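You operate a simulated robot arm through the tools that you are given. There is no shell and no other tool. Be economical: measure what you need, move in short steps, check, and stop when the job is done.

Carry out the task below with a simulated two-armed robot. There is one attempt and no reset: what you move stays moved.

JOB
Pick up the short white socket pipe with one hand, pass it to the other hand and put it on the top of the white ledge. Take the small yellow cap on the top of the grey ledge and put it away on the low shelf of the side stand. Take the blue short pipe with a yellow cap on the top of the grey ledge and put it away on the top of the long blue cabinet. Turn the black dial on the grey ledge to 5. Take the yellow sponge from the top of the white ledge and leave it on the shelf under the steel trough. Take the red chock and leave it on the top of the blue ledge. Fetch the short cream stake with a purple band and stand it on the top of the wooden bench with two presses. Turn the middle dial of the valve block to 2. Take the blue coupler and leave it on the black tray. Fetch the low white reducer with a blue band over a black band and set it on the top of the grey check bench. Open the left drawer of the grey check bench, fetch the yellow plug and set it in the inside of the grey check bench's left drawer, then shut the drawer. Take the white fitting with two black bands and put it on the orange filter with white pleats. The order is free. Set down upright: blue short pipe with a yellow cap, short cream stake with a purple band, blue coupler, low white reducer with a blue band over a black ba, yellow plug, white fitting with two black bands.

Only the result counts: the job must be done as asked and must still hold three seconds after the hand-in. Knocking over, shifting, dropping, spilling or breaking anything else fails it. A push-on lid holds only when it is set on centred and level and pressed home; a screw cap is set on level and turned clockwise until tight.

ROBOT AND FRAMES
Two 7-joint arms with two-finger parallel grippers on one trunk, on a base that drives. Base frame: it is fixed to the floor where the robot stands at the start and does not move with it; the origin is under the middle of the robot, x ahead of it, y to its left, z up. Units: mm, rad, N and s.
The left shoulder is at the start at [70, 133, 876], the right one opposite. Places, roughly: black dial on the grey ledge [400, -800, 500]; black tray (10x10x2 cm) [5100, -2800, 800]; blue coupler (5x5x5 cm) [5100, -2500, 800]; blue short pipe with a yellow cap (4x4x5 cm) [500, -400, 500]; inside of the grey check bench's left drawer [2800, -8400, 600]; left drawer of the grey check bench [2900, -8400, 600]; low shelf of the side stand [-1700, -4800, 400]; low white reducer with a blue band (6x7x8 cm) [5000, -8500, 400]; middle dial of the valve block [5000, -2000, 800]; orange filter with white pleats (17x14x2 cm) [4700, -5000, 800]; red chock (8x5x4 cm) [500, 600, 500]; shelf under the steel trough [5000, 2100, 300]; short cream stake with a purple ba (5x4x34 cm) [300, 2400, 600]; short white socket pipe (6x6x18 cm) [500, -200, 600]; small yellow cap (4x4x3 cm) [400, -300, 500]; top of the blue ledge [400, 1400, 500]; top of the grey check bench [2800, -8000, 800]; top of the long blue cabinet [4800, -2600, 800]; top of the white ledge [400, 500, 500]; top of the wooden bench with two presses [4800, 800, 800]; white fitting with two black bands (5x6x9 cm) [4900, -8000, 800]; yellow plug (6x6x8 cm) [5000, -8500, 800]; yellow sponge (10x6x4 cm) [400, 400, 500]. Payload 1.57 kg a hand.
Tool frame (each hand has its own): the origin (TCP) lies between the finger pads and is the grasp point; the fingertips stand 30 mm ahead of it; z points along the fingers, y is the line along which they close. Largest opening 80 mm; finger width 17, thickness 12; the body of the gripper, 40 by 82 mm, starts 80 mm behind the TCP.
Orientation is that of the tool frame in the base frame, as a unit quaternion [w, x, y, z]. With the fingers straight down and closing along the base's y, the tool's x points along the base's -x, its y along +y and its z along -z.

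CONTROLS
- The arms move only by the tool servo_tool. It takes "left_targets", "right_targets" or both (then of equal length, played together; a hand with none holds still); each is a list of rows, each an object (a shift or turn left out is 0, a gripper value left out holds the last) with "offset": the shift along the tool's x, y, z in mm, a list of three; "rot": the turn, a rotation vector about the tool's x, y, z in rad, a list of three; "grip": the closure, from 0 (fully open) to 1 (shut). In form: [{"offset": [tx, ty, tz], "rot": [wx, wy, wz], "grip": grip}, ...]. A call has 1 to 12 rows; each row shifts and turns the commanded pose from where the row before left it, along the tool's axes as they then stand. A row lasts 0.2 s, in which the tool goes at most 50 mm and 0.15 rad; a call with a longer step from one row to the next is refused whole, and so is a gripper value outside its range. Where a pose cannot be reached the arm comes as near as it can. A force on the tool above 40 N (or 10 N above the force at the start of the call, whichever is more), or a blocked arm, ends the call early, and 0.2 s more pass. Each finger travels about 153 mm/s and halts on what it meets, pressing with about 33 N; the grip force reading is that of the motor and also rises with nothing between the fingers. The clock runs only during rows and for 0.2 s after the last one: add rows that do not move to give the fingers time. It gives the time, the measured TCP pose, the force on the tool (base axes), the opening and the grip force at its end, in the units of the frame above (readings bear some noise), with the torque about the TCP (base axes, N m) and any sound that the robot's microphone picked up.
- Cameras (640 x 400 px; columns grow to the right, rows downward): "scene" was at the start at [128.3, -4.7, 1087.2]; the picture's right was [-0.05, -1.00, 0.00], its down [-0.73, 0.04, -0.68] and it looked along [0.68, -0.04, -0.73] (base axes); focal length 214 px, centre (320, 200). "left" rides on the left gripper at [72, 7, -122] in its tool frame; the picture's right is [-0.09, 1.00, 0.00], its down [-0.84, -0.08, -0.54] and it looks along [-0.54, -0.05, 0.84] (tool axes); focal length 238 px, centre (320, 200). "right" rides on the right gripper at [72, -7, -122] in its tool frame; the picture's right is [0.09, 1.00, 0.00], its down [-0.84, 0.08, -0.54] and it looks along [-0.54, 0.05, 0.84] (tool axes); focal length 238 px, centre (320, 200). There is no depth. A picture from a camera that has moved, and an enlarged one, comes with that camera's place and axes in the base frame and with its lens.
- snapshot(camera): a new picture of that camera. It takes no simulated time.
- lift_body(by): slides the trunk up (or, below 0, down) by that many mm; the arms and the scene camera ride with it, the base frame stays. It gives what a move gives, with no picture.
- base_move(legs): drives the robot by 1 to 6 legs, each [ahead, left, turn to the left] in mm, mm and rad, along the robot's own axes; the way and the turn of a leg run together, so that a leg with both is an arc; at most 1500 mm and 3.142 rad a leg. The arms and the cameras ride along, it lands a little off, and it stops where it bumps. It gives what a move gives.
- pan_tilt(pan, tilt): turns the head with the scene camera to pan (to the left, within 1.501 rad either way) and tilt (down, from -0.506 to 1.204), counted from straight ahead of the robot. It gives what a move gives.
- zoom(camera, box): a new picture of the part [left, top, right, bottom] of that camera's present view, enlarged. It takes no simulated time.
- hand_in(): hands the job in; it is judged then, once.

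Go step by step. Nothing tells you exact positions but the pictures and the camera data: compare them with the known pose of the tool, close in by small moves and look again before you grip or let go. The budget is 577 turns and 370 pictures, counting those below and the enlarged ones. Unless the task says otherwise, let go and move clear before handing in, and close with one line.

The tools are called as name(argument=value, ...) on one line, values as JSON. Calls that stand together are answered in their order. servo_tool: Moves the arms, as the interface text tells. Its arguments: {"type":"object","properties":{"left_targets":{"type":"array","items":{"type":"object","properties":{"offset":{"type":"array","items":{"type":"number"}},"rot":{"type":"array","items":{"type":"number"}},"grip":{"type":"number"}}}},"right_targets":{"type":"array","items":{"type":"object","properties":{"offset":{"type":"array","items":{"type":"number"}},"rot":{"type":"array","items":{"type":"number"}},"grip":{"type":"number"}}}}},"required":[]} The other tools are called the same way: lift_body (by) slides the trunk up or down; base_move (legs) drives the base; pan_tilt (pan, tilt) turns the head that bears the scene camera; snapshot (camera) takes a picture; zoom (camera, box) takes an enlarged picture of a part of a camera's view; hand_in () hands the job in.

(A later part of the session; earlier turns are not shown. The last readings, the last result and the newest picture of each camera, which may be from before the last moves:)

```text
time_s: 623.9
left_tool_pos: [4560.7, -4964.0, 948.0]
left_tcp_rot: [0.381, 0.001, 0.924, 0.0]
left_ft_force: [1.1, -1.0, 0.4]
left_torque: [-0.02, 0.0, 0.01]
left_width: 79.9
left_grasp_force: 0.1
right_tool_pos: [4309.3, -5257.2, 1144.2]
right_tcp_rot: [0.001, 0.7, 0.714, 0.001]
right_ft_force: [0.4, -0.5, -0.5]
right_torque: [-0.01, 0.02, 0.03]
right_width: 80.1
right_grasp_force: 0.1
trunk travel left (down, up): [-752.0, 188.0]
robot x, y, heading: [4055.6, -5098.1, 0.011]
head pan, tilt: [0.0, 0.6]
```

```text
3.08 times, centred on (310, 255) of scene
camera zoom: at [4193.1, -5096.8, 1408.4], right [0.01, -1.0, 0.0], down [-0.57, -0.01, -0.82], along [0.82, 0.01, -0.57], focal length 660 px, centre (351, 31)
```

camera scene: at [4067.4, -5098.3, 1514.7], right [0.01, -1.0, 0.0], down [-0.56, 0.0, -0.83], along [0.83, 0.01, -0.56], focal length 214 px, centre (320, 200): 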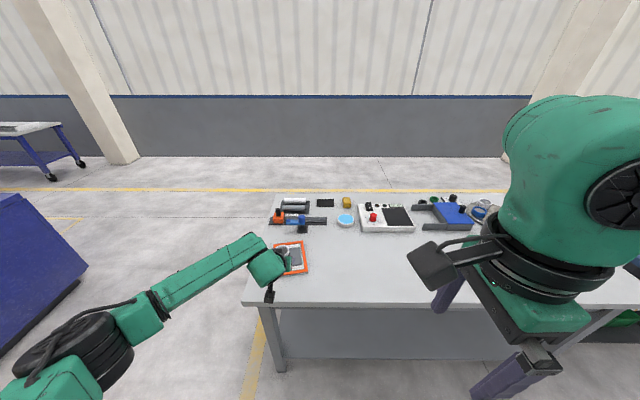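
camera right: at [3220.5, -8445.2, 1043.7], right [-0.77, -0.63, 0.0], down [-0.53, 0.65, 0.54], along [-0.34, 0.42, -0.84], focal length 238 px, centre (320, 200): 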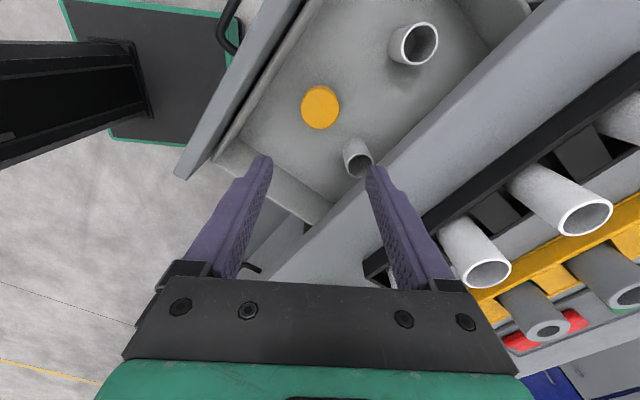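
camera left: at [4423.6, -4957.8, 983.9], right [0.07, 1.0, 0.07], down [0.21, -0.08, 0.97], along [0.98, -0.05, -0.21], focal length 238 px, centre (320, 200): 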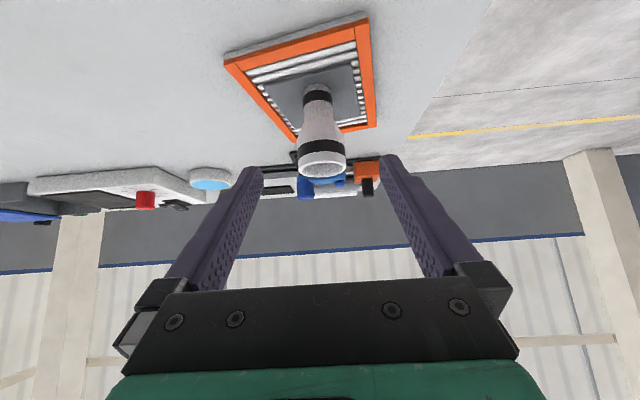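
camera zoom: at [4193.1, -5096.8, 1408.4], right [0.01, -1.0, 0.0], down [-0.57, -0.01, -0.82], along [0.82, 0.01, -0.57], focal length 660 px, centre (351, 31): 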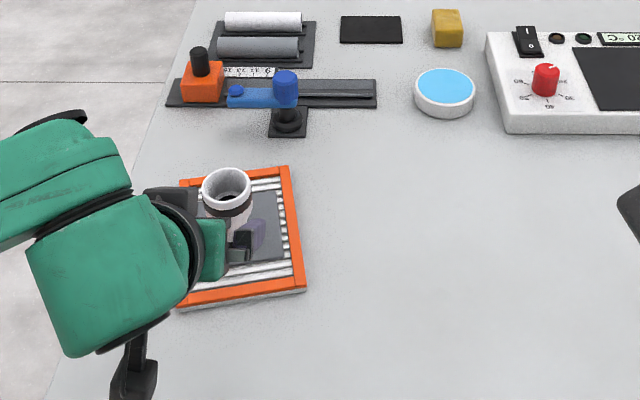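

The fitting stands on the filter. Remaining: yellow cap, blue pipe and the black dial at the grey ledge. Level the left hand, back off, and turn around toward −x to look at the route.

servo_tool(left_targets=[{"offset": [0, 0, -30]}, {"rot": [0, 0.131, 0]}, {"rot": [0, 0.131, 0]}, {"rot": [0, 0.131, 0]}, {"rot": [0, 0.131, 0]}, {"rot": [0, 0.131, 0]}, {"rot": [0, 0.131, 0]}, {}])

base_move(legs=[[-400, 0, 0], [0, 700, 0], [0, 0, -1.57], [0, 0, -1.57]])

pan_tilt(pan=0.0, tilt=0.2)

snapshot(camera="scene")

```text
time_s: 625.7
left_tool_pos: [4539.2, -4964.4, 969.8]
left_tcp_rot: [-0.003, 0.002, 1.0, 0.0]
left_ft_force: [0.6, 0.2, 0.6]
left_torque: [0.0, 0.01, -0.02]
left_width: 80.1
left_grasp_force: 0.1
right_tool_pos: [4308.5, -5257.8, 1144.3]
right_tcp_rot: [0.002, 0.699, 0.715, 0.001]
right_ft_force: [0.2, 0.0, 0.3]
right_torque: [0.01, 0.06, -0.02]
right_width: 79.9
right_grasp_force: 0.1
trunk travel left (down, up): [-752.0, 188.0]
robot x, y, heading: [4057.9, -5095.9, 0.015]
head pan, tilt: [0.0, 0.6]
```

```text
time_s: 639.1
left_tool_pos: [3169.8, -4551.4, 969.8]
left_tcp_rot: [0.001, 1.0, 0.008, 0.001]
left_ft_force: [0.1, 0.7, -0.3]
left_torque: [0.0, -0.01, 0.01]
left_width: 80.0
left_grasp_force: 0.1
right_tool_pos: [3397.0, -4254.9, 1144.5]
right_tcp_rot: [0.001, 0.721, -0.692, -0.002]
right_ft_force: [-0.3, 0.4, 0.8]
right_torque: [0.03, -0.01, 0.0]
right_width: 80.2
right_grasp_force: 0.1
trunk travel left (down, up): [-752.0, 188.0]
robot x, y, heading: [3649.2, -4407.9, -3.113]
head pan, tilt: [0.0, 0.6]
```

```text
time_s: 640.0
left_tool_pos: [3169.5, -4551.8, 969.4]
left_tcp_rot: [0.001, 1.0, 0.008, 0.001]
left_ft_force: [-0.5, -0.6, 0.6]
left_torque: [-0.03, -0.02, 0.01]
left_width: 80.0
left_grasp_force: 0.1
right_tool_pos: [3397.2, -4254.4, 1143.1]
right_tcp_rot: [0.001, 0.722, -0.692, -0.001]
right_ft_force: [-0.3, -1.0, -0.4]
right_torque: [0.02, 0.01, 0.02]
right_width: 80.0
right_grasp_force: 0.0
trunk travel left (down, up): [-752.0, 188.0]
robot x, y, heading: [3652.9, -4411.7, -3.114]
head pan, tilt: [0.0, 0.201]
```

```text
103 pictures are left
camera scene: at [3508.1, -4413.9, 1445.2], right [-0.03, 1.0, 0.0], down [0.2, 0.01, -0.98], along [-0.98, -0.03, -0.2], focal length 214 px, centre (320, 200)
```

scene: 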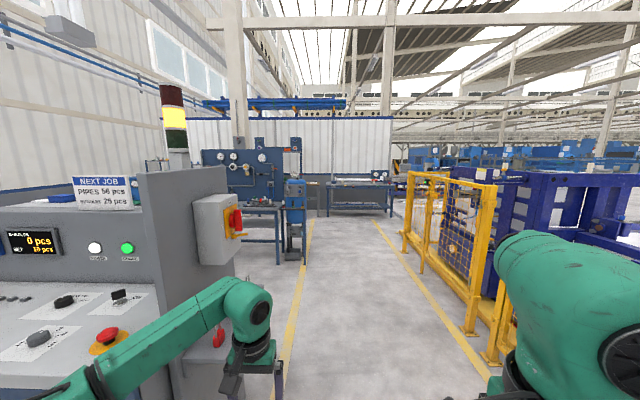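

Corridor is clear ahead along y≈−3950. Move right 450 mm, then forward in stages to x≈200.

base_move(legs=[[0, -450, 0], [0, 0, -0.028], [1450, 0, 0], [1450, 0, 0], [500, 0, 0]])

snapshot(camera="scene")

pan_tilt(pan=-1.2, tilt=0.25)

snapshot(camera="scene")

```text
time_s: 659.1
left_tool_pos: [-219.6, -4077.0, 970.2]
left_tcp_rot: [0.001, 1.0, -0.011, 0.0]
left_ft_force: [-0.6, 0.7, -0.8]
left_torque: [0.02, -0.03, 0.01]
left_width: 79.9
left_grasp_force: 0.0
right_tool_pos: [16.9, -3789.0, 1145.8]
right_tcp_rot: [0.002, 0.708, -0.706, -0.002]
right_ft_force: [-0.5, -0.3, -0.4]
right_torque: [0.01, -0.01, -0.02]
right_width: 80.0
right_grasp_force: 0.1
trunk travel left (down, up): [-752.0, 188.0]
robot x, y, heading: [269.4, -3955.6, 3.14]
head pan, tilt: [0.0, 0.201]
```

```text
102 pictures are left
camera scene: at [124.0, -3952.2, 1445.4], right [0.01, 1.0, 0.0], down [0.2, 0.0, -0.98], along [-0.98, 0.01, -0.2], focal length 214 px, centre (320, 200)
```

scene: 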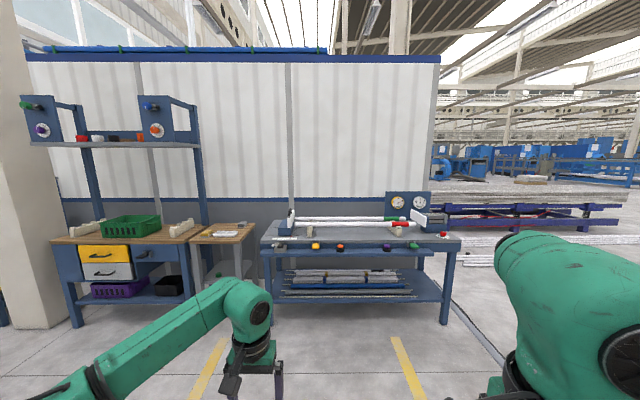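

```text
time_s: 660.5
left_tool_pos: [-220.4, -4077.6, 969.6]
left_tcp_rot: [0.001, 1.0, -0.011, 0.002]
left_ft_force: [-0.2, -0.5, 0.1]
left_torque: [0.0, 0.02, -0.03]
left_width: 80.1
left_grasp_force: 0.1
right_tool_pos: [17.2, -3789.4, 1144.5]
right_tcp_rot: [0.002, 0.708, -0.706, -0.001]
right_ft_force: [-1.0, -0.4, 0.7]
right_torque: [-0.04, 0.01, -0.02]
right_width: 79.9
right_grasp_force: 0.1
trunk travel left (down, up): [-752.0, 188.0]
robot x, y, heading: [267.8, -3955.2, 3.135]
head pan, tilt: [-1.201, 0.25]
```

```text
101 pictures are left
camera scene: at [183.0, -3865.7, 1440.7], right [0.93, 0.35, 0.0], down [0.09, -0.23, -0.97], along [-0.34, 0.91, -0.25], focal length 214 px, centre (320, 200)
```

scene: 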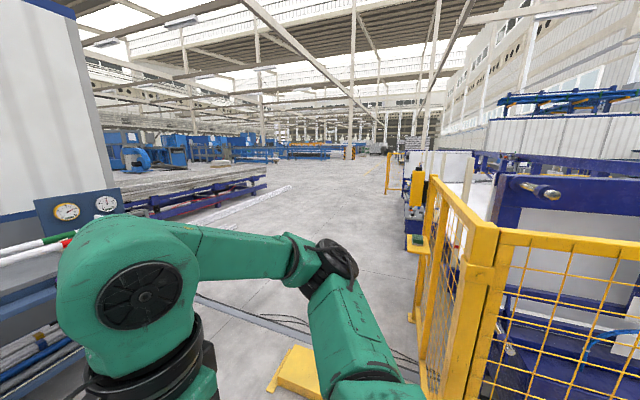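

The small wooden-topped stand at the left is the side stand. Look closer at the floor strip ahead on the way north.

pan_tilt(pan=-1.0, tilt=0.45)

snapshot(camera="scene")

```text
time_s: 661.3
left_tool_pos: [-220.4, -4078.4, 968.5]
left_tcp_rot: [0.001, 1.0, -0.01, 0.001]
left_ft_force: [0.4, -0.3, 0.2]
left_torque: [0.02, 0.01, 0.01]
left_width: 79.9
left_grasp_force: 0.1
right_tool_pos: [16.9, -3789.3, 1143.9]
right_tcp_rot: [0.001, 0.709, -0.706, -0.002]
right_ft_force: [-0.5, 0.7, 0.2]
right_torque: [0.01, 0.0, 0.01]
right_width: 79.7
right_grasp_force: 0.1
trunk travel left (down, up): [-752.0, 188.0]
robot x, y, heading: [267.6, -3951.3, 3.135]
head pan, tilt: [-1.0, 0.45]
```

```text
100 pictures are left
camera scene: at [167.3, -3875.2, 1422.1], right [0.85, 0.53, 0.0], down [0.23, -0.37, -0.9], along [-0.48, 0.76, -0.43], focal length 214 px, centre (320, 200)
```

scene: 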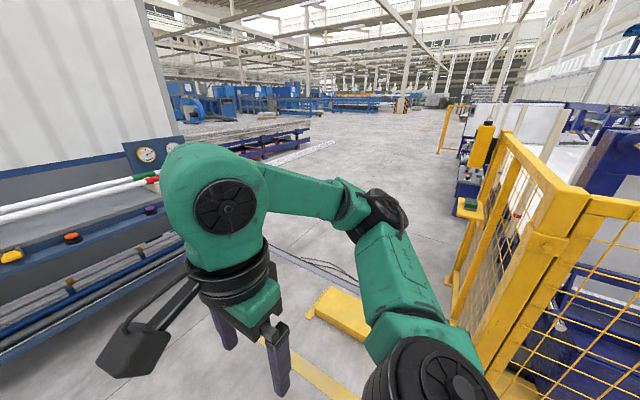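

I'll turn to face +y, shift to x≈−850 (where the strip has no loose cables) and drive north.

base_move(legs=[[0, 0, -1.57], [0, 1120, 0]])

pan_tilt(pan=0, tilt=0.5)

snapshot(camera="scene")

```text
time_s: 670.8
left_tool_pos: [-967.6, -3448.2, 969.8]
left_tcp_rot: [-0.001, -0.697, 0.717, -0.001]
left_ft_force: [-0.7, 0.3, -0.8]
left_torque: [-0.05, -0.02, -0.04]
left_width: 80.1
left_grasp_force: 0.0
right_tool_pos: [-681.3, -3688.7, 1145.0]
right_tcp_rot: [0.0, 0.001, 1.0, 0.003]
right_ft_force: [-0.7, -0.2, -0.2]
right_torque: [0.0, -0.01, 0.01]
right_width: 79.9
right_grasp_force: 0.0
trunk travel left (down, up): [-752.0, 188.0]
robot x, y, heading: [-847.8, -3933.1, 1.555]
head pan, tilt: [-1.0, 0.45]
```

```text
time_s: 672.1
left_tool_pos: [-967.9, -3449.1, 969.2]
left_tcp_rot: [-0.002, -0.697, 0.717, 0.0]
left_ft_force: [-0.5, -0.2, 0.1]
left_torque: [0.0, -0.02, -0.05]
left_width: 80.0
left_grasp_force: 0.2
right_tool_pos: [-681.0, -3688.3, 1144.4]
right_tcp_rot: [0.0, 0.002, 1.0, 0.002]
right_ft_force: [0.2, -0.3, -0.1]
right_torque: [-0.01, 0.01, -0.02]
right_width: 79.7
right_grasp_force: 0.1
trunk travel left (down, up): [-752.0, 188.0]
robot x, y, heading: [-847.2, -3939.1, 1.552]
head pan, tilt: [0.0, 0.499]
```

```text
99 pictures are left
camera scene: at [-846.3, -3796.2, 1417.6], right [1.0, -0.02, 0.0], down [-0.01, -0.48, -0.88], along [0.01, 0.88, -0.48], focal length 214 px, centre (320, 200)
```

scene: 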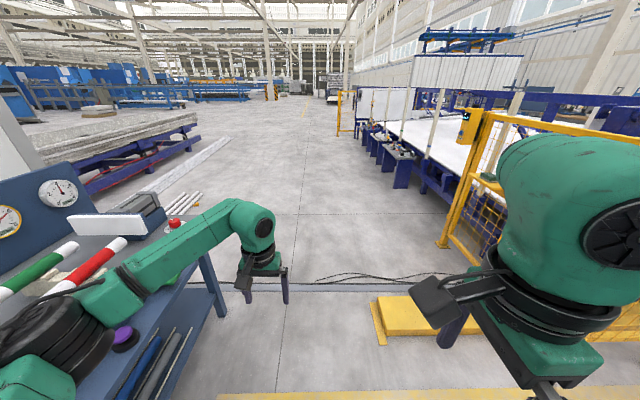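

I'll cross further left, moving sideways with heading 0 so the base stays clear of the loose cables and the bench.

base_move(legs=[[0, 0, -1.552], [-240, 0, 0], [0, 1400, 0]])

pan_tilt(pan=0.9, tilt=0.5)

snapshot(camera="scene")

```text
time_s: 684.1
left_tool_pos: [-671.5, -2402.1, 970.1]
left_tcp_rot: [-0.001, -0.02, 1.0, 0.001]
left_ft_force: [0.4, 0.7, -0.1]
left_torque: [0.0, 0.02, -0.01]
left_width: 80.0
left_grasp_force: 0.0
right_tool_pos: [-890.8, -2704.7, 1145.1]
right_tcp_rot: [0.001, 0.684, 0.73, 0.001]
right_ft_force: [0.1, 0.0, 0.2]
right_torque: [0.02, -0.02, 0.0]
right_width: 79.8
right_grasp_force: 0.1
trunk travel left (down, up): [-752.0, 188.0]
robot x, y, heading: [-1149.9, -2556.6, 0.053]
head pan, tilt: [0.0, 0.499]
```

```text
time_s: 685.3
left_tool_pos: [-671.1, -2402.3, 970.6]
left_tcp_rot: [-0.001, -0.019, 1.0, 0.0]
left_ft_force: [0.5, 0.8, 0.2]
left_torque: [0.02, 0.0, -0.01]
left_width: 79.9
left_grasp_force: 0.0
right_tool_pos: [-891.6, -2704.6, 1144.4]
right_tcp_rot: [0.002, 0.684, 0.73, 0.001]
right_ft_force: [0.2, -0.4, 0.1]
right_torque: [0.01, 0.02, 0.03]
right_width: 80.1
right_grasp_force: 0.0
trunk travel left (down, up): [-752.0, 188.0]
robot x, y, heading: [-1153.4, -2556.9, 0.051]
head pan, tilt: [0.901, 0.499]
```

```text
98 pictures are left
camera scene: at [-1049.4, -2479.7, 1417.6], right [0.82, -0.58, 0.0], down [-0.28, -0.39, -0.88], along [0.51, 0.72, -0.48], focal length 214 px, centre (320, 200)
```

scene: 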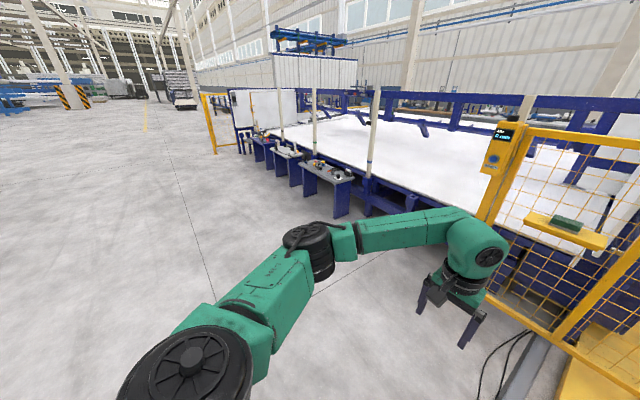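

The crossing is done. Continue to the grey ledge.

base_move(legs=[[0, 0, -0.051], [0, 1400, 0], [0, 350, 0], [1000, 0, 0]])

pan_tilt(pan=0, tilt=0.8)

snapshot(camera="scene")

```text
time_s: 699.4
left_tool_pos: [329.0, -674.6, 970.0]
left_tcp_rot: [-0.001, 0.009, 1.0, 0.001]
left_ft_force: [0.8, 0.2, 0.0]
left_torque: [0.02, -0.02, -0.01]
left_width: 79.8
left_grasp_force: 0.1
right_tool_pos: [92.1, -964.5, 1144.5]
right_tcp_rot: [0.002, 0.705, 0.709, 0.002]
right_ft_force: [0.0, -0.5, -0.3]
right_torque: [-0.06, 0.01, -0.01]
right_width: 80.2
right_grasp_force: 0.1
trunk travel left (down, up): [-752.0, 188.0]
robot x, y, heading: [-158.8, -802.4, -0.005]
head pan, tilt: [0.901, 0.499]
```

```text
time_s: 700.6
left_tool_pos: [328.4, -674.6, 969.5]
left_tcp_rot: [0.0, 0.009, 1.0, 0.0]
left_ft_force: [0.0, -0.5, -0.5]
left_torque: [-0.01, 0.0, 0.0]
left_width: 80.0
left_grasp_force: 0.0
right_tool_pos: [92.2, -965.6, 1144.2]
right_tcp_rot: [0.001, 0.704, 0.71, 0.001]
right_ft_force: [0.1, 0.7, -0.2]
right_torque: [0.03, 0.0, -0.01]
right_width: 80.0
right_grasp_force: 0.1
trunk travel left (down, up): [-752.0, 188.0]
robot x, y, heading: [-160.5, -801.2, -0.006]
head pan, tilt: [0.0, 0.799]
```

```text
97 pictures are left
camera scene: at [-29.3, -802.2, 1391.6], right [0.0, -1.0, 0.0], down [-0.72, 0.0, -0.7], along [0.7, 0.0, -0.72], focal length 214 px, centre (320, 200)
```

scene: 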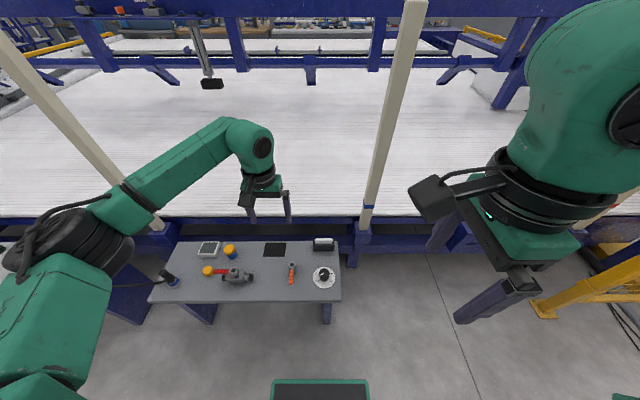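

Lower the trunk and line the left hand up with the dial at about (373,−815).

lift_body(by=-260)

base_move(legs=[[0, -140, 0], [70, 0, 0]])

snapshot(camera="left")

zoom(camera="scene", box=[250, 220, 350, 320])

```text
time_s: 703.3
left_tool_pos: [328.2, -675.8, 709.3]
left_tcp_rot: [-0.001, 0.008, 1.0, 0.001]
left_ft_force: [1.0, -1.1, 0.4]
left_torque: [-0.01, 0.0, 0.0]
left_width: 80.1
left_grasp_force: 0.1
right_tool_pos: [91.4, -965.9, 885.7]
right_tcp_rot: [0.002, 0.705, 0.71, 0.001]
right_ft_force: [-0.3, -0.1, -0.1]
right_torque: [-0.03, -0.01, -0.02]
right_width: 79.9
right_grasp_force: 0.1
trunk travel left (down, up): [-492.0, 448.0]
robot x, y, heading: [-156.9, -802.1, -0.003]
head pan, tilt: [0.0, 0.799]
```

```text
time_s: 705.2
left_tool_pos: [397.3, -815.3, 709.3]
left_tcp_rot: [-0.001, 0.008, 1.0, 0.002]
left_ft_force: [0.8, 0.4, 0.1]
left_torque: [-0.01, 0.06, -0.01]
left_width: 80.2
left_grasp_force: 0.1
right_tool_pos: [161.3, -1104.1, 885.5]
right_tcp_rot: [0.001, 0.704, 0.71, 0.001]
right_ft_force: [-0.2, 0.8, 0.7]
right_torque: [-0.01, 0.02, -0.01]
right_width: 80.1
right_grasp_force: 0.0
trunk travel left (down, up): [-492.0, 448.0]
robot x, y, heading: [-89.2, -941.7, 0.003]
head pan, tilt: [0.0, 0.799]
```

```text
96 pictures are left
camera left: at [326.2, -808.0, 830.8], right [0.11, 0.99, 0.0], down [0.84, -0.09, 0.54], along [0.54, -0.06, -0.84], focal length 238 px, centre (320, 200)
```

left: 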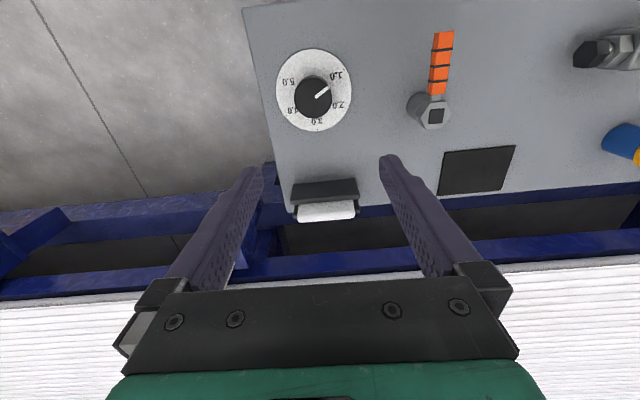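

```text
4.00 times, centred on (300, 270) of scene
camera zoom: at [40.4, -942.7, 1131.5], right [0.0, -1.0, 0.0], down [-0.72, 0.0, -0.7], along [0.7, 0.0, -0.72], focal length 858 px, centre (400, -80)
```

zoom: 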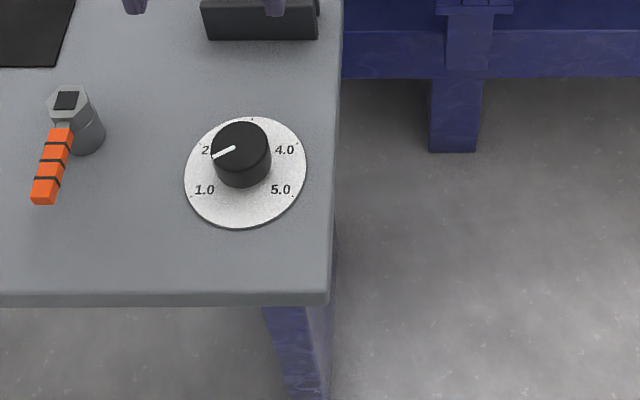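

Zoom on the dial for exact angles.

zoom(camera="left", box=[260, 30, 370, 150])

```text
3.33 times, centred on (315, 90) of left
camera zoom: at [326.2, -808.0, 830.8], right [0.11, 0.99, 0.0], down [0.84, -0.09, 0.54], along [0.54, -0.06, -0.84], focal length 794 px, centre (337, 567)
```

zoom: 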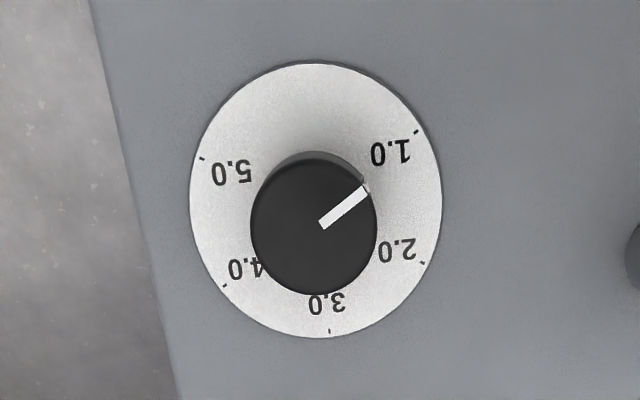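

The dial is at 1; 5 is 240° clockwise (seen from above) through 2‑3‑4. Centre ≈(375,−822), knob top z≈535. Position above it first and pre-roll the hand −80°.

servo_tool(left_targets=[{"offset": [22, -6, 0]}, {"offset": [0, 0, 35]}, {"rot": [0, 0, -0.1396]}, {"rot": [0, 0, -0.1396]}, {"rot": [0, 0, -0.1396]}, {"rot": [0, 0, -0.1396]}, {"rot": [0, 0, -0.1396]}, {"rot": [0, 0, -0.1396]}, {"rot": [0, 0, -0.1396]}, {"rot": [0, 0, -0.1396]}, {"rot": [0, 0, -0.1396]}, {"rot": [0, 0, -0.1396]}])

snapshot(camera="left")

```text
time_s: 707.8
left_tool_pos: [375.4, -821.6, 675.5]
left_tcp_rot: [0.001, -0.637, 0.77, 0.001]
left_ft_force: [0.6, 0.3, 0.3]
left_torque: [0.0, -0.02, 0.03]
left_width: 80.3
left_grasp_force: 0.1
right_tool_pos: [160.1, -1104.7, 883.7]
right_tcp_rot: [0.001, 0.704, 0.71, 0.001]
right_ft_force: [0.5, 1.1, 0.4]
right_torque: [-0.03, 0.02, 0.02]
right_width: 79.8
right_grasp_force: 0.0
trunk travel left (down, up): [-492.0, 448.0]
robot x, y, heading: [-90.7, -942.2, -0.003]
head pan, tilt: [0.0, 0.799]
```

```text
93 pictures are left
camera left: at [354.9, -890.6, 796.0], right [-0.96, 0.28, 0.0], down [0.23, 0.81, 0.54], along [0.15, 0.52, -0.84], focal length 238 px, centre (320, 200)
```

left: 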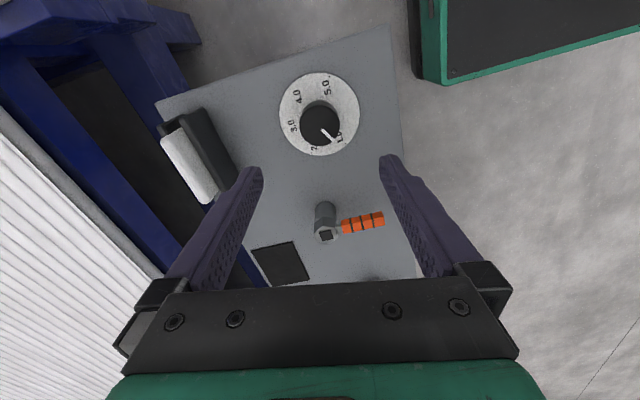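

Centred. Descend to TCP≈547 and check before gripping.

servo_tool(left_targets=[{"offset": [0, -1, 40], "grip": 0.2}, {"offset": [0, 0, 40]}, {"offset": [0, 0, 30]}, {"offset": [0, 0, 15]}, {}])

snapshot(camera="left")

zoom(camera="scene", box=[240, 200, 360, 310])

```text
time_s: 709.0
left_tool_pos: [376.8, -822.4, 547.9]
left_tcp_rot: [0.0, -0.636, 0.772, 0.001]
left_ft_force: [0.1, -0.1, 0.6]
left_torque: [-0.05, 0.04, -0.05]
left_width: 64.2
left_grasp_force: 0.1
right_tool_pos: [161.8, -1104.8, 884.2]
right_tcp_rot: [0.001, 0.705, 0.71, 0.001]
right_ft_force: [-0.1, 0.8, 0.6]
right_torque: [-0.03, 0.0, 0.01]
right_width: 80.1
right_grasp_force: 0.0
trunk travel left (down, up): [-492.0, 448.0]
robot x, y, heading: [-92.4, -941.2, -0.002]
head pan, tilt: [0.0, 0.799]
```

```text
92 pictures are left
camera left: at [356.6, -891.2, 669.6], right [-0.96, 0.28, 0.0], down [0.24, 0.81, 0.54], along [0.15, 0.52, -0.84], focal length 238 px, centre (320, 200)
```

left: 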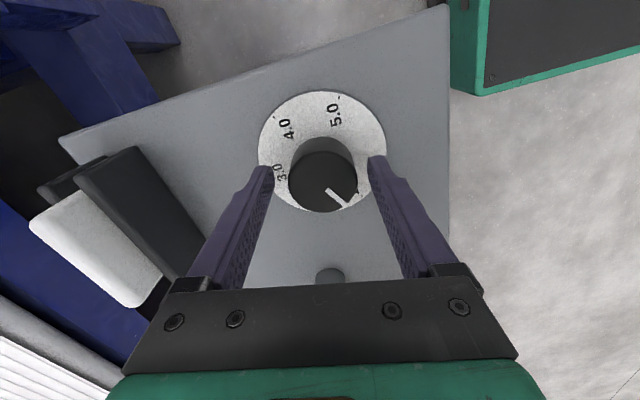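

```text
3.64 times, centred on (300, 255) of scene
camera zoom: at [39.3, -942.6, 1131.6], right [0.0, -1.0, 0.0], down [-0.72, 0.0, -0.7], along [0.7, 0.0, -0.72], focal length 780 px, centre (393, 0)
```

zoom: 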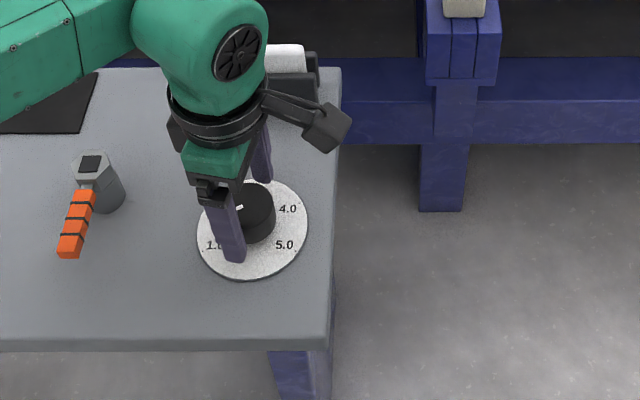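

Well centred. Grip and turn clockwise 120° (first stroke).

servo_tool(left_targets=[{"grip": 1}, {"grip": 1}, {"rot": [0, 0, 0.1496]}, {"rot": [0, 0, 0.1496]}, {"rot": [0, 0, 0.1496]}, {"rot": [0, 0, 0.1496]}, {"rot": [0, 0, 0.1496]}, {"rot": [0, 0, 0.1496]}, {"rot": [0, 0, 0.1496]}, {"rot": [0, 0, 0.1496]}, {"rot": [0, 0, 0.1496]}, {"rot": [0, 0, 0.1496]}])

servo_tool(left_targets=[{"rot": [0, 0, 0.1496]}, {"rot": [0, 0, 0.1496]}, {"rot": [0, 0, 0.1496]}, {"rot": [0, 0, 0.1496]}, {}])

snapshot(camera="left")

```text
time_s: 711.6
left_tool_pos: [376.3, -821.3, 547.7]
left_tcp_rot: [-0.001, 0.06, 0.998, 0.001]
left_ft_force: [-15.2, 0.6, -19.3]
left_torque: [-0.1, -0.26, 0.02]
left_width: 43.0
left_grasp_force: 44.7
right_tool_pos: [160.7, -1103.1, 884.0]
right_tcp_rot: [0.001, 0.704, 0.71, 0.0]
right_ft_force: [-0.7, 2.0, -0.3]
right_torque: [0.03, 0.02, 0.0]
right_width: 79.9
right_grasp_force: 0.0
trunk travel left (down, up): [-492.0, 448.0]
robot x, y, heading: [-88.9, -941.6, 0.001]
head pan, tilt: [0.0, 0.799]
```

```text
time_s: 712.8
left_tool_pos: [375.4, -821.6, 548.9]
left_tcp_rot: [-0.002, 0.281, 0.96, 0.0]
left_ft_force: [-11.7, 0.1, -22.8]
left_torque: [-0.12, -0.41, 0.01]
left_width: 42.9
left_grasp_force: 45.1
left hand out of reach, approached as far as the arm can: row 4
right_tool_pos: [162.0, -1104.6, 885.4]
right_tcp_rot: [0.0, 0.704, 0.71, 0.0]
right_ft_force: [0.1, -0.9, 0.7]
right_torque: [-0.02, -0.02, 0.03]
right_width: 79.9
right_grasp_force: 0.1
trunk travel left (down, up): [-492.0, 448.0]
robot x, y, heading: [-90.3, -940.2, -0.011]
head pan, tilt: [0.0, 0.799]
```

```text
90 pictures are left
camera left: at [319.2, -777.4, 670.2], right [0.61, 0.79, 0.0], down [0.67, -0.52, 0.54], along [0.42, -0.33, -0.84], focal length 238 px, centre (320, 200)
```

left: 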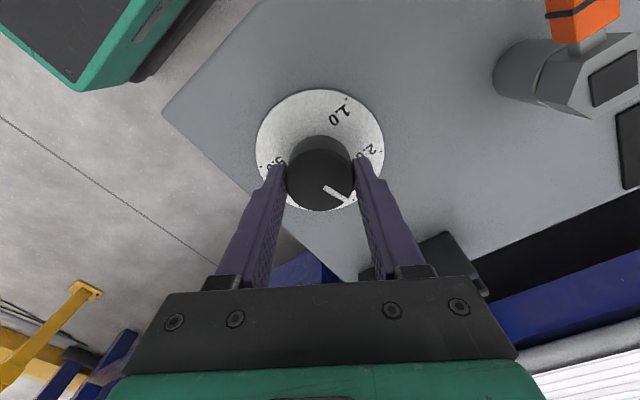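

Rotated 112° so far (now near 3). Release, lift, roll back 128°, and re-grip for the second stroke.

servo_tool(left_targets=[{"grip": 0.2}, {"grip": 0.2}, {"offset": [0, 0, -35]}, {"rot": [0, 0, -0.149]}, {"rot": [0, 0, -0.149]}, {"rot": [0, 0, -0.149]}, {"rot": [0, 0, -0.149]}, {"rot": [0, 0, -0.149]}, {"rot": [0, 0, -0.149]}, {"rot": [0, 0, -0.149]}, {"rot": [0, 0, -0.149]}, {"rot": [0, 0, -0.149]}])

servo_tool(left_targets=[{"rot": [0, 0, -0.149]}, {"rot": [0, 0, -0.149]}, {"rot": [0, 0, -0.149]}, {"rot": [0, 0, -0.149]}, {"rot": [0, 0, -0.149]}, {"rot": [0, 0, -0.149]}, {}])

snapshot(camera="left")

```text
time_s: 715.4
left_tool_pos: [374.8, -820.6, 584.9]
left_tcp_rot: [0.0, -0.38, 0.925, 0.001]
left_ft_force: [0.1, 0.3, 0.4]
left_torque: [0.0, -0.03, -0.01]
left_width: 63.9
left_grasp_force: 0.0
right_tool_pos: [161.4, -1105.6, 884.1]
right_tcp_rot: [0.001, 0.704, 0.71, 0.001]
right_ft_force: [0.3, -0.6, -0.8]
right_torque: [-0.03, 0.0, 0.01]
right_width: 80.0
right_grasp_force: 0.0
trunk travel left (down, up): [-492.0, 448.0]
robot x, y, heading: [-88.3, -944.8, -0.001]
head pan, tilt: [0.0, 0.799]
```

```text
time_s: 717.0
left_tool_pos: [374.4, -820.9, 585.0]
left_tcp_rot: [0.0, 0.742, -0.671, -0.002]
left_ft_force: [-1.4, 1.3, -0.3]
left_torque: [-0.01, 0.02, 0.0]
left_width: 64.1
left_grasp_force: 0.0
right_tool_pos: [160.3, -1104.6, 883.4]
right_tcp_rot: [0.002, 0.704, 0.71, 0.001]
right_ft_force: [-0.1, -0.2, 0.4]
right_torque: [0.05, -0.02, -0.04]
right_width: 80.0
right_grasp_force: 0.1
trunk travel left (down, up): [-492.0, 448.0]
robot x, y, heading: [-94.8, -944.3, -0.004]
head pan, tilt: [0.0, 0.799]
```

```text
89 pictures are left
camera left: at [376.0, -893.7, 706.1], right [-1.0, -0.01, 0.0], down [-0.01, 0.84, 0.54], along [-0.01, 0.54, -0.84], focal length 238 px, centre (320, 200)
```

left: 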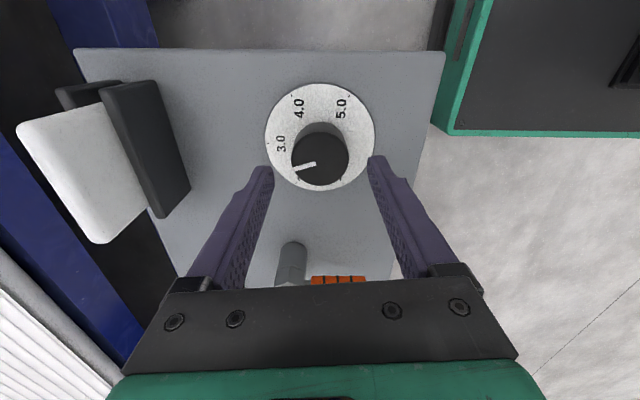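

zoom(camera="left", box=[260, 75, 380, 195])

```text
3.33 times, centred on (320, 135) of left
camera zoom: at [376.0, -893.7, 706.1], right [-1.0, -0.01, 0.0], down [-0.01, 0.84, 0.54], along [-0.01, 0.54, -0.84], focal length 794 px, centre (320, 417)
```

zoom: 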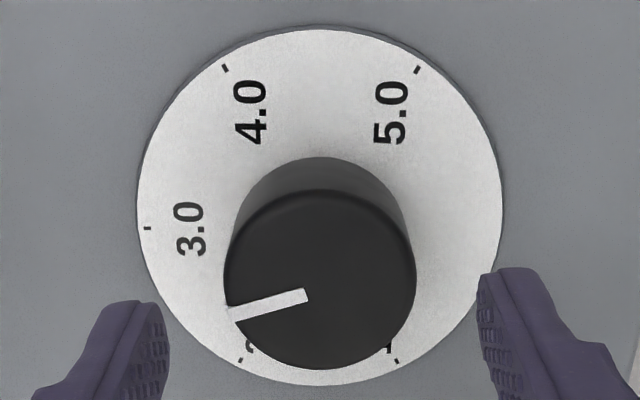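

The pointer stands at about +16° (just short of 3); 5 is at −120°, so 136° more. Roll one more step back, lower, grip and turn.

servo_tool(left_targets=[{"rot": [0, 0, -0.145]}, {"offset": [0, 0, 20]}, {"offset": [0, 0, 17]}, {}, {"grip": 1}, {"grip": 1}, {"grip": 1}, {"rot": [0, 0, 0.1484]}, {"rot": [0, 0, 0.1484]}, {"rot": [0, 0, 0.1484]}, {"rot": [0, 0, 0.1484]}, {"rot": [0, 0, 0.1484]}])

servo_tool(left_targets=[{"rot": [0, 0, 0.1484]}, {"rot": [0, 0, 0.1484]}, {"rot": [0, 0, 0.1484]}, {"rot": [0, 0, 0.1484]}, {"rot": [0, 0, 0.1484]}, {"rot": [0, 0, 0.1484]}, {"rot": [0, 0, 0.1484]}, {"rot": [0, 0, 0.1484]}, {"rot": [0, 0, 0.1484]}, {"rot": [0, 0, 0.1484]}, {"rot": [0, 0, 0.1484]}, {}])

snapshot(camera="left")

```text
time_s: 719.6
left_tool_pos: [374.0, -821.6, 548.1]
left_tcp_rot: [-0.001, -0.51, 0.86, 0.003]
left_ft_force: [-8.2, -1.1, -3.2]
left_torque: [-0.07, -0.25, -0.01]
left_width: 42.3
left_grasp_force: 44.8
right_tool_pos: [159.8, -1104.6, 884.9]
right_tcp_rot: [0.001, 0.705, 0.709, 0.001]
right_ft_force: [0.4, 0.3, 0.8]
right_torque: [0.02, 0.02, -0.01]
right_width: 80.2
right_grasp_force: 0.2
trunk travel left (down, up): [-492.0, 448.0]
robot x, y, heading: [-87.9, -938.8, -0.001]
head pan, tilt: [0.0, 0.799]
```

```text
time_s: 722.2
left_tool_pos: [375.7, -821.4, 548.6]
left_tcp_rot: [-0.001, 0.278, 0.961, 0.0]
left_ft_force: [-11.3, 1.1, -11.0]
left_torque: [-0.21, -0.75, -0.03]
left_width: 43.1
left_grasp_force: 45.1
right_tool_pos: [159.2, -1104.2, 885.1]
right_tcp_rot: [0.002, 0.705, 0.71, 0.001]
right_ft_force: [0.3, 0.2, -0.1]
right_torque: [0.0, -0.01, 0.02]
right_width: 79.9
right_grasp_force: 0.1
trunk travel left (down, up): [-492.0, 448.0]
robot x, y, heading: [-87.7, -942.1, -0.009]
head pan, tilt: [0.0, 0.799]
```

```text
87 pictures are left
camera left: at [318.2, -777.5, 669.2], right [0.61, 0.79, 0.0], down [0.67, -0.51, 0.54], along [0.43, -0.33, -0.84], focal length 238 px, centre (320, 200)
```

left: 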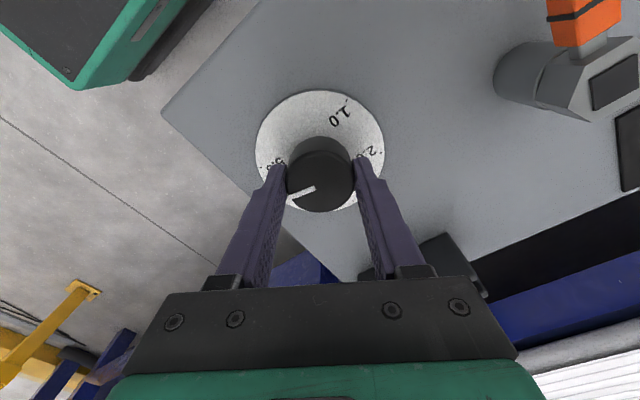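

The pointer is near −101°; about 19° more is needed. Release, roll back ~40°, and re-measure.

servo_tool(left_targets=[{"grip": 0.2}, {"grip": 0.2}, {"offset": [0, 0, -37]}, {"rot": [0, 0, -0.149]}, {"rot": [0, 0, -0.149]}, {"rot": [0, 0, -0.149]}, {"rot": [0, 0, -0.149]}, {"rot": [0, 0, -0.149]}, {"rot": [0, 0, -0.149]}, {}])

zoom(camera="left", box=[260, 75, 380, 195])

```text
time_s: 724.4
left_tool_pos: [376.3, -821.7, 585.2]
left_tcp_rot: [-0.001, -0.168, 0.986, 0.002]
left_ft_force: [-0.9, 0.1, 0.2]
left_torque: [-0.01, 0.0, -0.01]
left_width: 64.1
left_grasp_force: 0.1
right_tool_pos: [160.1, -1105.1, 883.3]
right_tcp_rot: [0.002, 0.705, 0.709, 0.001]
right_ft_force: [0.1, -0.5, -0.8]
right_torque: [0.01, 0.0, 0.0]
right_width: 80.2
right_grasp_force: 0.1
trunk travel left (down, up): [-492.0, 448.0]
robot x, y, heading: [-89.2, -939.4, -0.005]
head pan, tilt: [0.0, 0.799]
```

```text
3.33 times, centred on (320, 135) of left
camera zoom: at [305.9, -839.5, 706.4], right [-0.24, 0.97, 0.0], down [0.82, 0.2, 0.54], along [0.52, 0.13, -0.84], focal length 794 px, centre (320, 417)
```

zoom: 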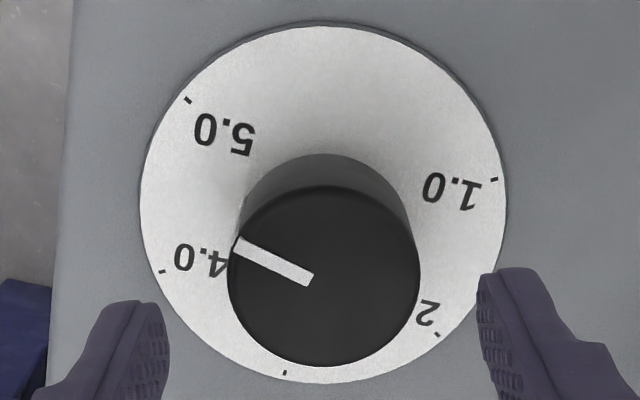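

At −103° now; 17° more. Re-grip and turn 0.38 rad, then check again.

servo_tool(left_targets=[{"offset": [0, 0, 20]}, {"offset": [0, 0, 17]}, {}, {"grip": 1}, {"grip": 1}, {"grip": 1}, {"rot": [0, 0, 0.095]}, {"rot": [0, 0, 0.095]}, {"rot": [0, 0, 0.095]}, {"rot": [0, 0, 0.095]}, {}])

zoom(camera="left", box=[250, 75, 390, 215])

```text
time_s: 726.8
left_tool_pos: [376.9, -820.8, 547.9]
left_tcp_rot: [0.001, 0.023, 1.0, 0.001]
left_ft_force: [1.5, -0.5, -0.1]
left_torque: [-0.57, -0.48, 0.8]
left_width: 43.6
left_grasp_force: 45.5
right_tool_pos: [159.9, -1104.3, 884.6]
right_tcp_rot: [0.001, 0.705, 0.71, 0.002]
right_ft_force: [0.5, -0.2, 0.1]
right_torque: [-0.01, 0.0, 0.02]
right_width: 80.1
right_grasp_force: 0.2
trunk travel left (down, up): [-492.0, 448.0]
robot x, y, heading: [-88.4, -943.8, -0.0]
head pan, tilt: [0.0, 0.799]
```

```text
2.86 times, centred on (320, 145) of left
camera zoom: at [304.8, -811.3, 669.8], right [0.14, 0.99, 0.0], down [0.83, -0.12, 0.54], along [0.54, -0.07, -0.84], focal length 681 px, centre (320, 357)
```

zoom: 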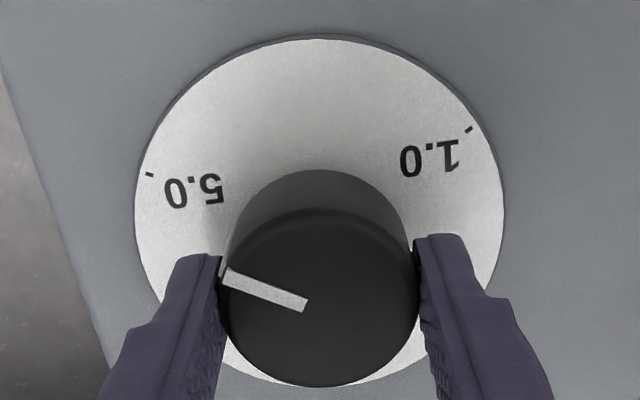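

Pointer now about −119°, at 5. Release, lift and verify.

servo_tool(left_targets=[{"grip": 0.2}, {"grip": 0.2}, {"offset": [0, 0, -40]}, {"offset": [0, 0, -40]}, {"offset": [0, 0, -40]}, {"grip": 0}])

zoom(camera="left", box=[260, 40, 380, 160])

```text
time_s: 728.2
left_tool_pos: [375.7, -820.4, 668.2]
left_tcp_rot: [0.0, 0.021, 1.0, 0.001]
left_ft_force: [-0.4, -0.8, 0.5]
left_torque: [0.01, -0.02, 0.03]
left_width: 79.9
left_grasp_force: 0.1
right_tool_pos: [161.1, -1104.8, 884.2]
right_tcp_rot: [0.002, 0.704, 0.71, 0.002]
right_ft_force: [0.0, -0.7, 0.6]
right_torque: [0.03, 0.01, 0.0]
right_width: 80.0
right_grasp_force: 0.1
trunk travel left (down, up): [-492.0, 448.0]
robot x, y, heading: [-89.4, -945.3, -0.005]
head pan, tilt: [0.0, 0.799]
```

```text
3.33 times, centred on (320, 100) of left
camera zoom: at [304.4, -810.7, 789.3], right [0.13, 0.99, 0.0], down [0.83, -0.11, 0.54], along [0.54, -0.07, -0.84], focal length 794 px, centre (320, 533)
```

zoom: 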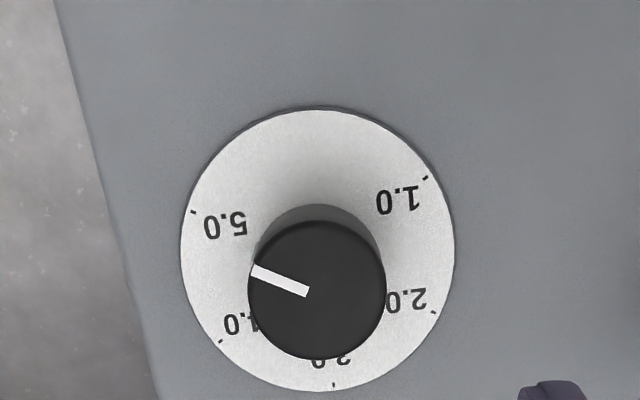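

The dial reads 5. Now the blue pipe (≈(478,−403)) and the small yellow cap (≈(400,−322)). Drive to y≈−300 and look with the right hand.

base_move(legs=[[0, 645, 0], [85, 0, 0]])

servo_tool(right_targets=[{"offset": [0, 45, 30]}, {"offset": [0, 45, 20]}, {"offset": [0, 45, 20]}, {"offset": [30, 40, 0]}, {"offset": [30, 40, 0]}, {}], left_targets=[{"offset": [0, 40, -20]}, {"offset": [0, 40, -20]}, {"offset": [0, 40, 0]}, {"offset": [30, 0, 0]}, {}, {}])

snapshot(camera="right")

snapshot(camera="scene")

```text
time_s: 732.5
left_tool_pos: [458.9, -162.6, 667.1]
left_tcp_rot: [-0.001, 0.018, 1.0, 0.001]
left_ft_force: [0.8, 0.1, -0.6]
left_torque: [-0.01, 0.01, -0.03]
left_width: 80.1
left_grasp_force: 0.1
right_tool_pos: [245.2, -448.7, 884.2]
right_tcp_rot: [0.0, 0.702, 0.712, 0.0]
right_ft_force: [0.4, 0.0, 0.3]
right_torque: [0.02, 0.03, 0.01]
right_width: 79.9
right_grasp_force: 0.1
trunk travel left (down, up): [-492.0, 448.0]
robot x, y, heading: [-6.0, -285.0, 0.003]
head pan, tilt: [0.0, 0.799]
```

```text
refused: row 1 steps farther than a row can; nothing moved
```

```text
83 pictures are left
camera right: at [237.1, -376.0, 1004.6], right [0.99, 0.11, 0.0], down [0.09, -0.84, 0.54], along [0.06, -0.54, -0.84], focal length 238 px, centre (320, 200)
```

right: 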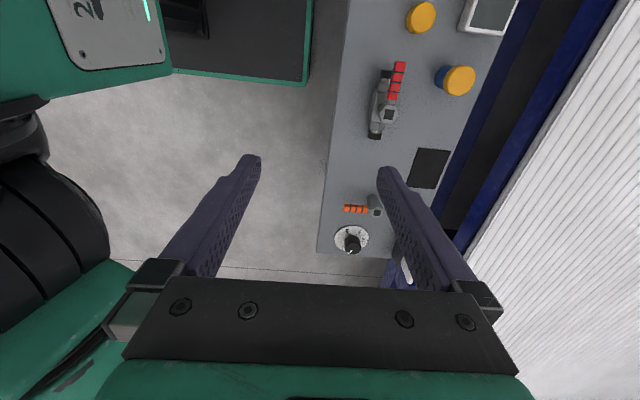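

```text
82 pictures are left
camera scene: at [123.0, -286.9, 1131.5], right [0.0, -1.0, 0.0], down [-0.72, 0.0, -0.7], along [0.7, 0.0, -0.72], focal length 214 px, centre (320, 200)
```

scene: 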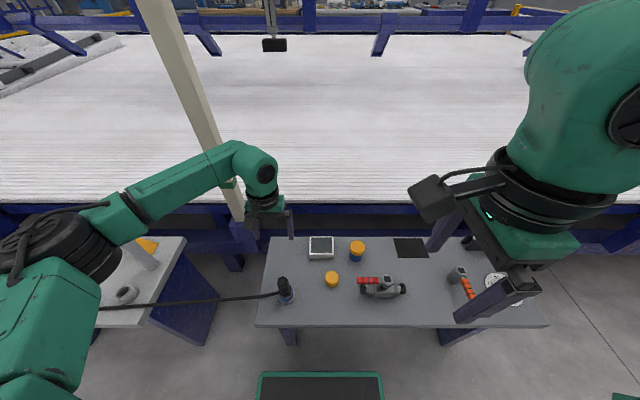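

Redo with shorter rows: left aside, right over the blue pipe.

servo_tool(right_targets=[{"offset": [10, 45, 0]}, {"offset": [10, 45, 0]}, {"offset": [10, 45, 0]}, {"offset": [10, 45, 0]}, {"offset": [9, 45, 0]}, {"offset": [0, 4, 45]}, {"offset": [0, 0, 45]}, {"offset": [0, 0, 45]}, {"offset": [0, 0, 40]}, {}], left_targets=[{"offset": [0, 40, -20]}, {"offset": [0, 40, -20]}, {"offset": [0, 40, -20]}, {"offset": [30, 0, 0]}, {}, {}, {}, {}, {}, {}])

snapshot(camera="right")

```text
time_s: 734.7
left_tool_pos: [430.2, -41.9, 728.8]
left_tcp_rot: [0.0, 0.018, 1.0, 0.001]
left_ft_force: [-0.2, -0.2, -0.2]
left_torque: [-0.02, -0.01, 0.0]
left_width: 80.1
left_grasp_force: 0.1
right_tool_pos: [472.8, -397.3, 710.1]
right_tcp_rot: [0.001, 0.702, 0.712, 0.002]
right_ft_force: [-0.3, -0.3, -0.5]
right_torque: [0.0, -0.01, 0.02]
right_width: 80.2
right_grasp_force: 0.1
trunk travel left (down, up): [-492.0, 448.0]
robot x, y, heading: [-5.7, -285.5, 0.003]
head pan, tilt: [0.0, 0.799]
```

```text
81 pictures are left
camera right: at [465.1, -324.1, 830.4], right [0.99, 0.11, 0.0], down [0.09, -0.84, 0.54], along [0.06, -0.54, -0.84], focal length 238 px, centre (320, 200)
```

right: 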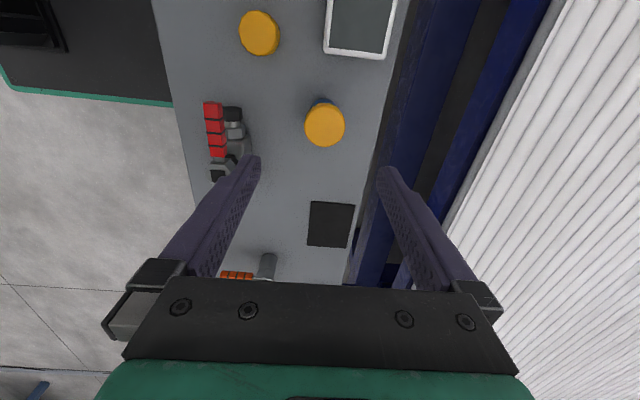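

Pipe axis ≈(480,−399). Descend to z≈570 and check.

servo_tool(right_targets=[{"offset": [-2, 7, 40]}, {"offset": [0, 0, 45]}, {"offset": [0, 0, 45]}, {"offset": [0, 0, 10]}, {}])

snapshot(camera="right")

```text
time_s: 735.9
left_tool_pos: [430.2, -41.4, 729.1]
left_tcp_rot: [-0.001, 0.018, 1.0, 0.001]
left_ft_force: [0.3, 0.4, 0.3]
left_torque: [0.03, -0.01, -0.03]
left_width: 79.9
left_grasp_force: 0.1
right_tool_pos: [481.6, -397.8, 568.7]
right_tcp_rot: [0.002, 0.703, 0.712, 0.002]
right_ft_force: [-0.3, 0.8, 0.0]
right_torque: [0.0, 0.0, -0.03]
right_width: 80.0
right_grasp_force: 0.0
trunk travel left (down, up): [-492.0, 448.0]
robot x, y, heading: [-9.0, -288.1, -0.001]
head pan, tilt: [0.0, 0.799]
```

```text
80 pictures are left
camera right: at [473.2, -326.1, 689.1], right [0.99, 0.11, 0.0], down [0.09, -0.84, 0.54], along [0.06, -0.54, -0.84], focal length 238 px, centre (320, 200)
```

right: 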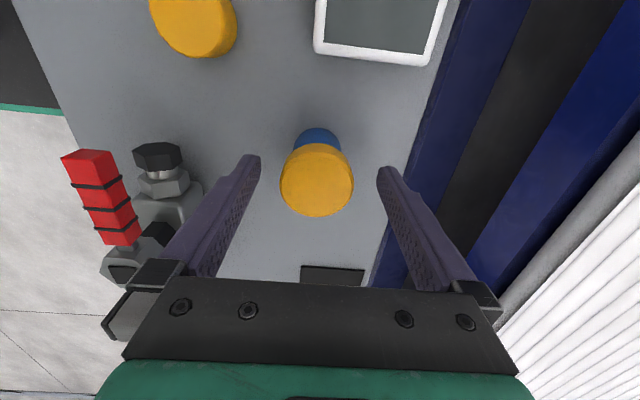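

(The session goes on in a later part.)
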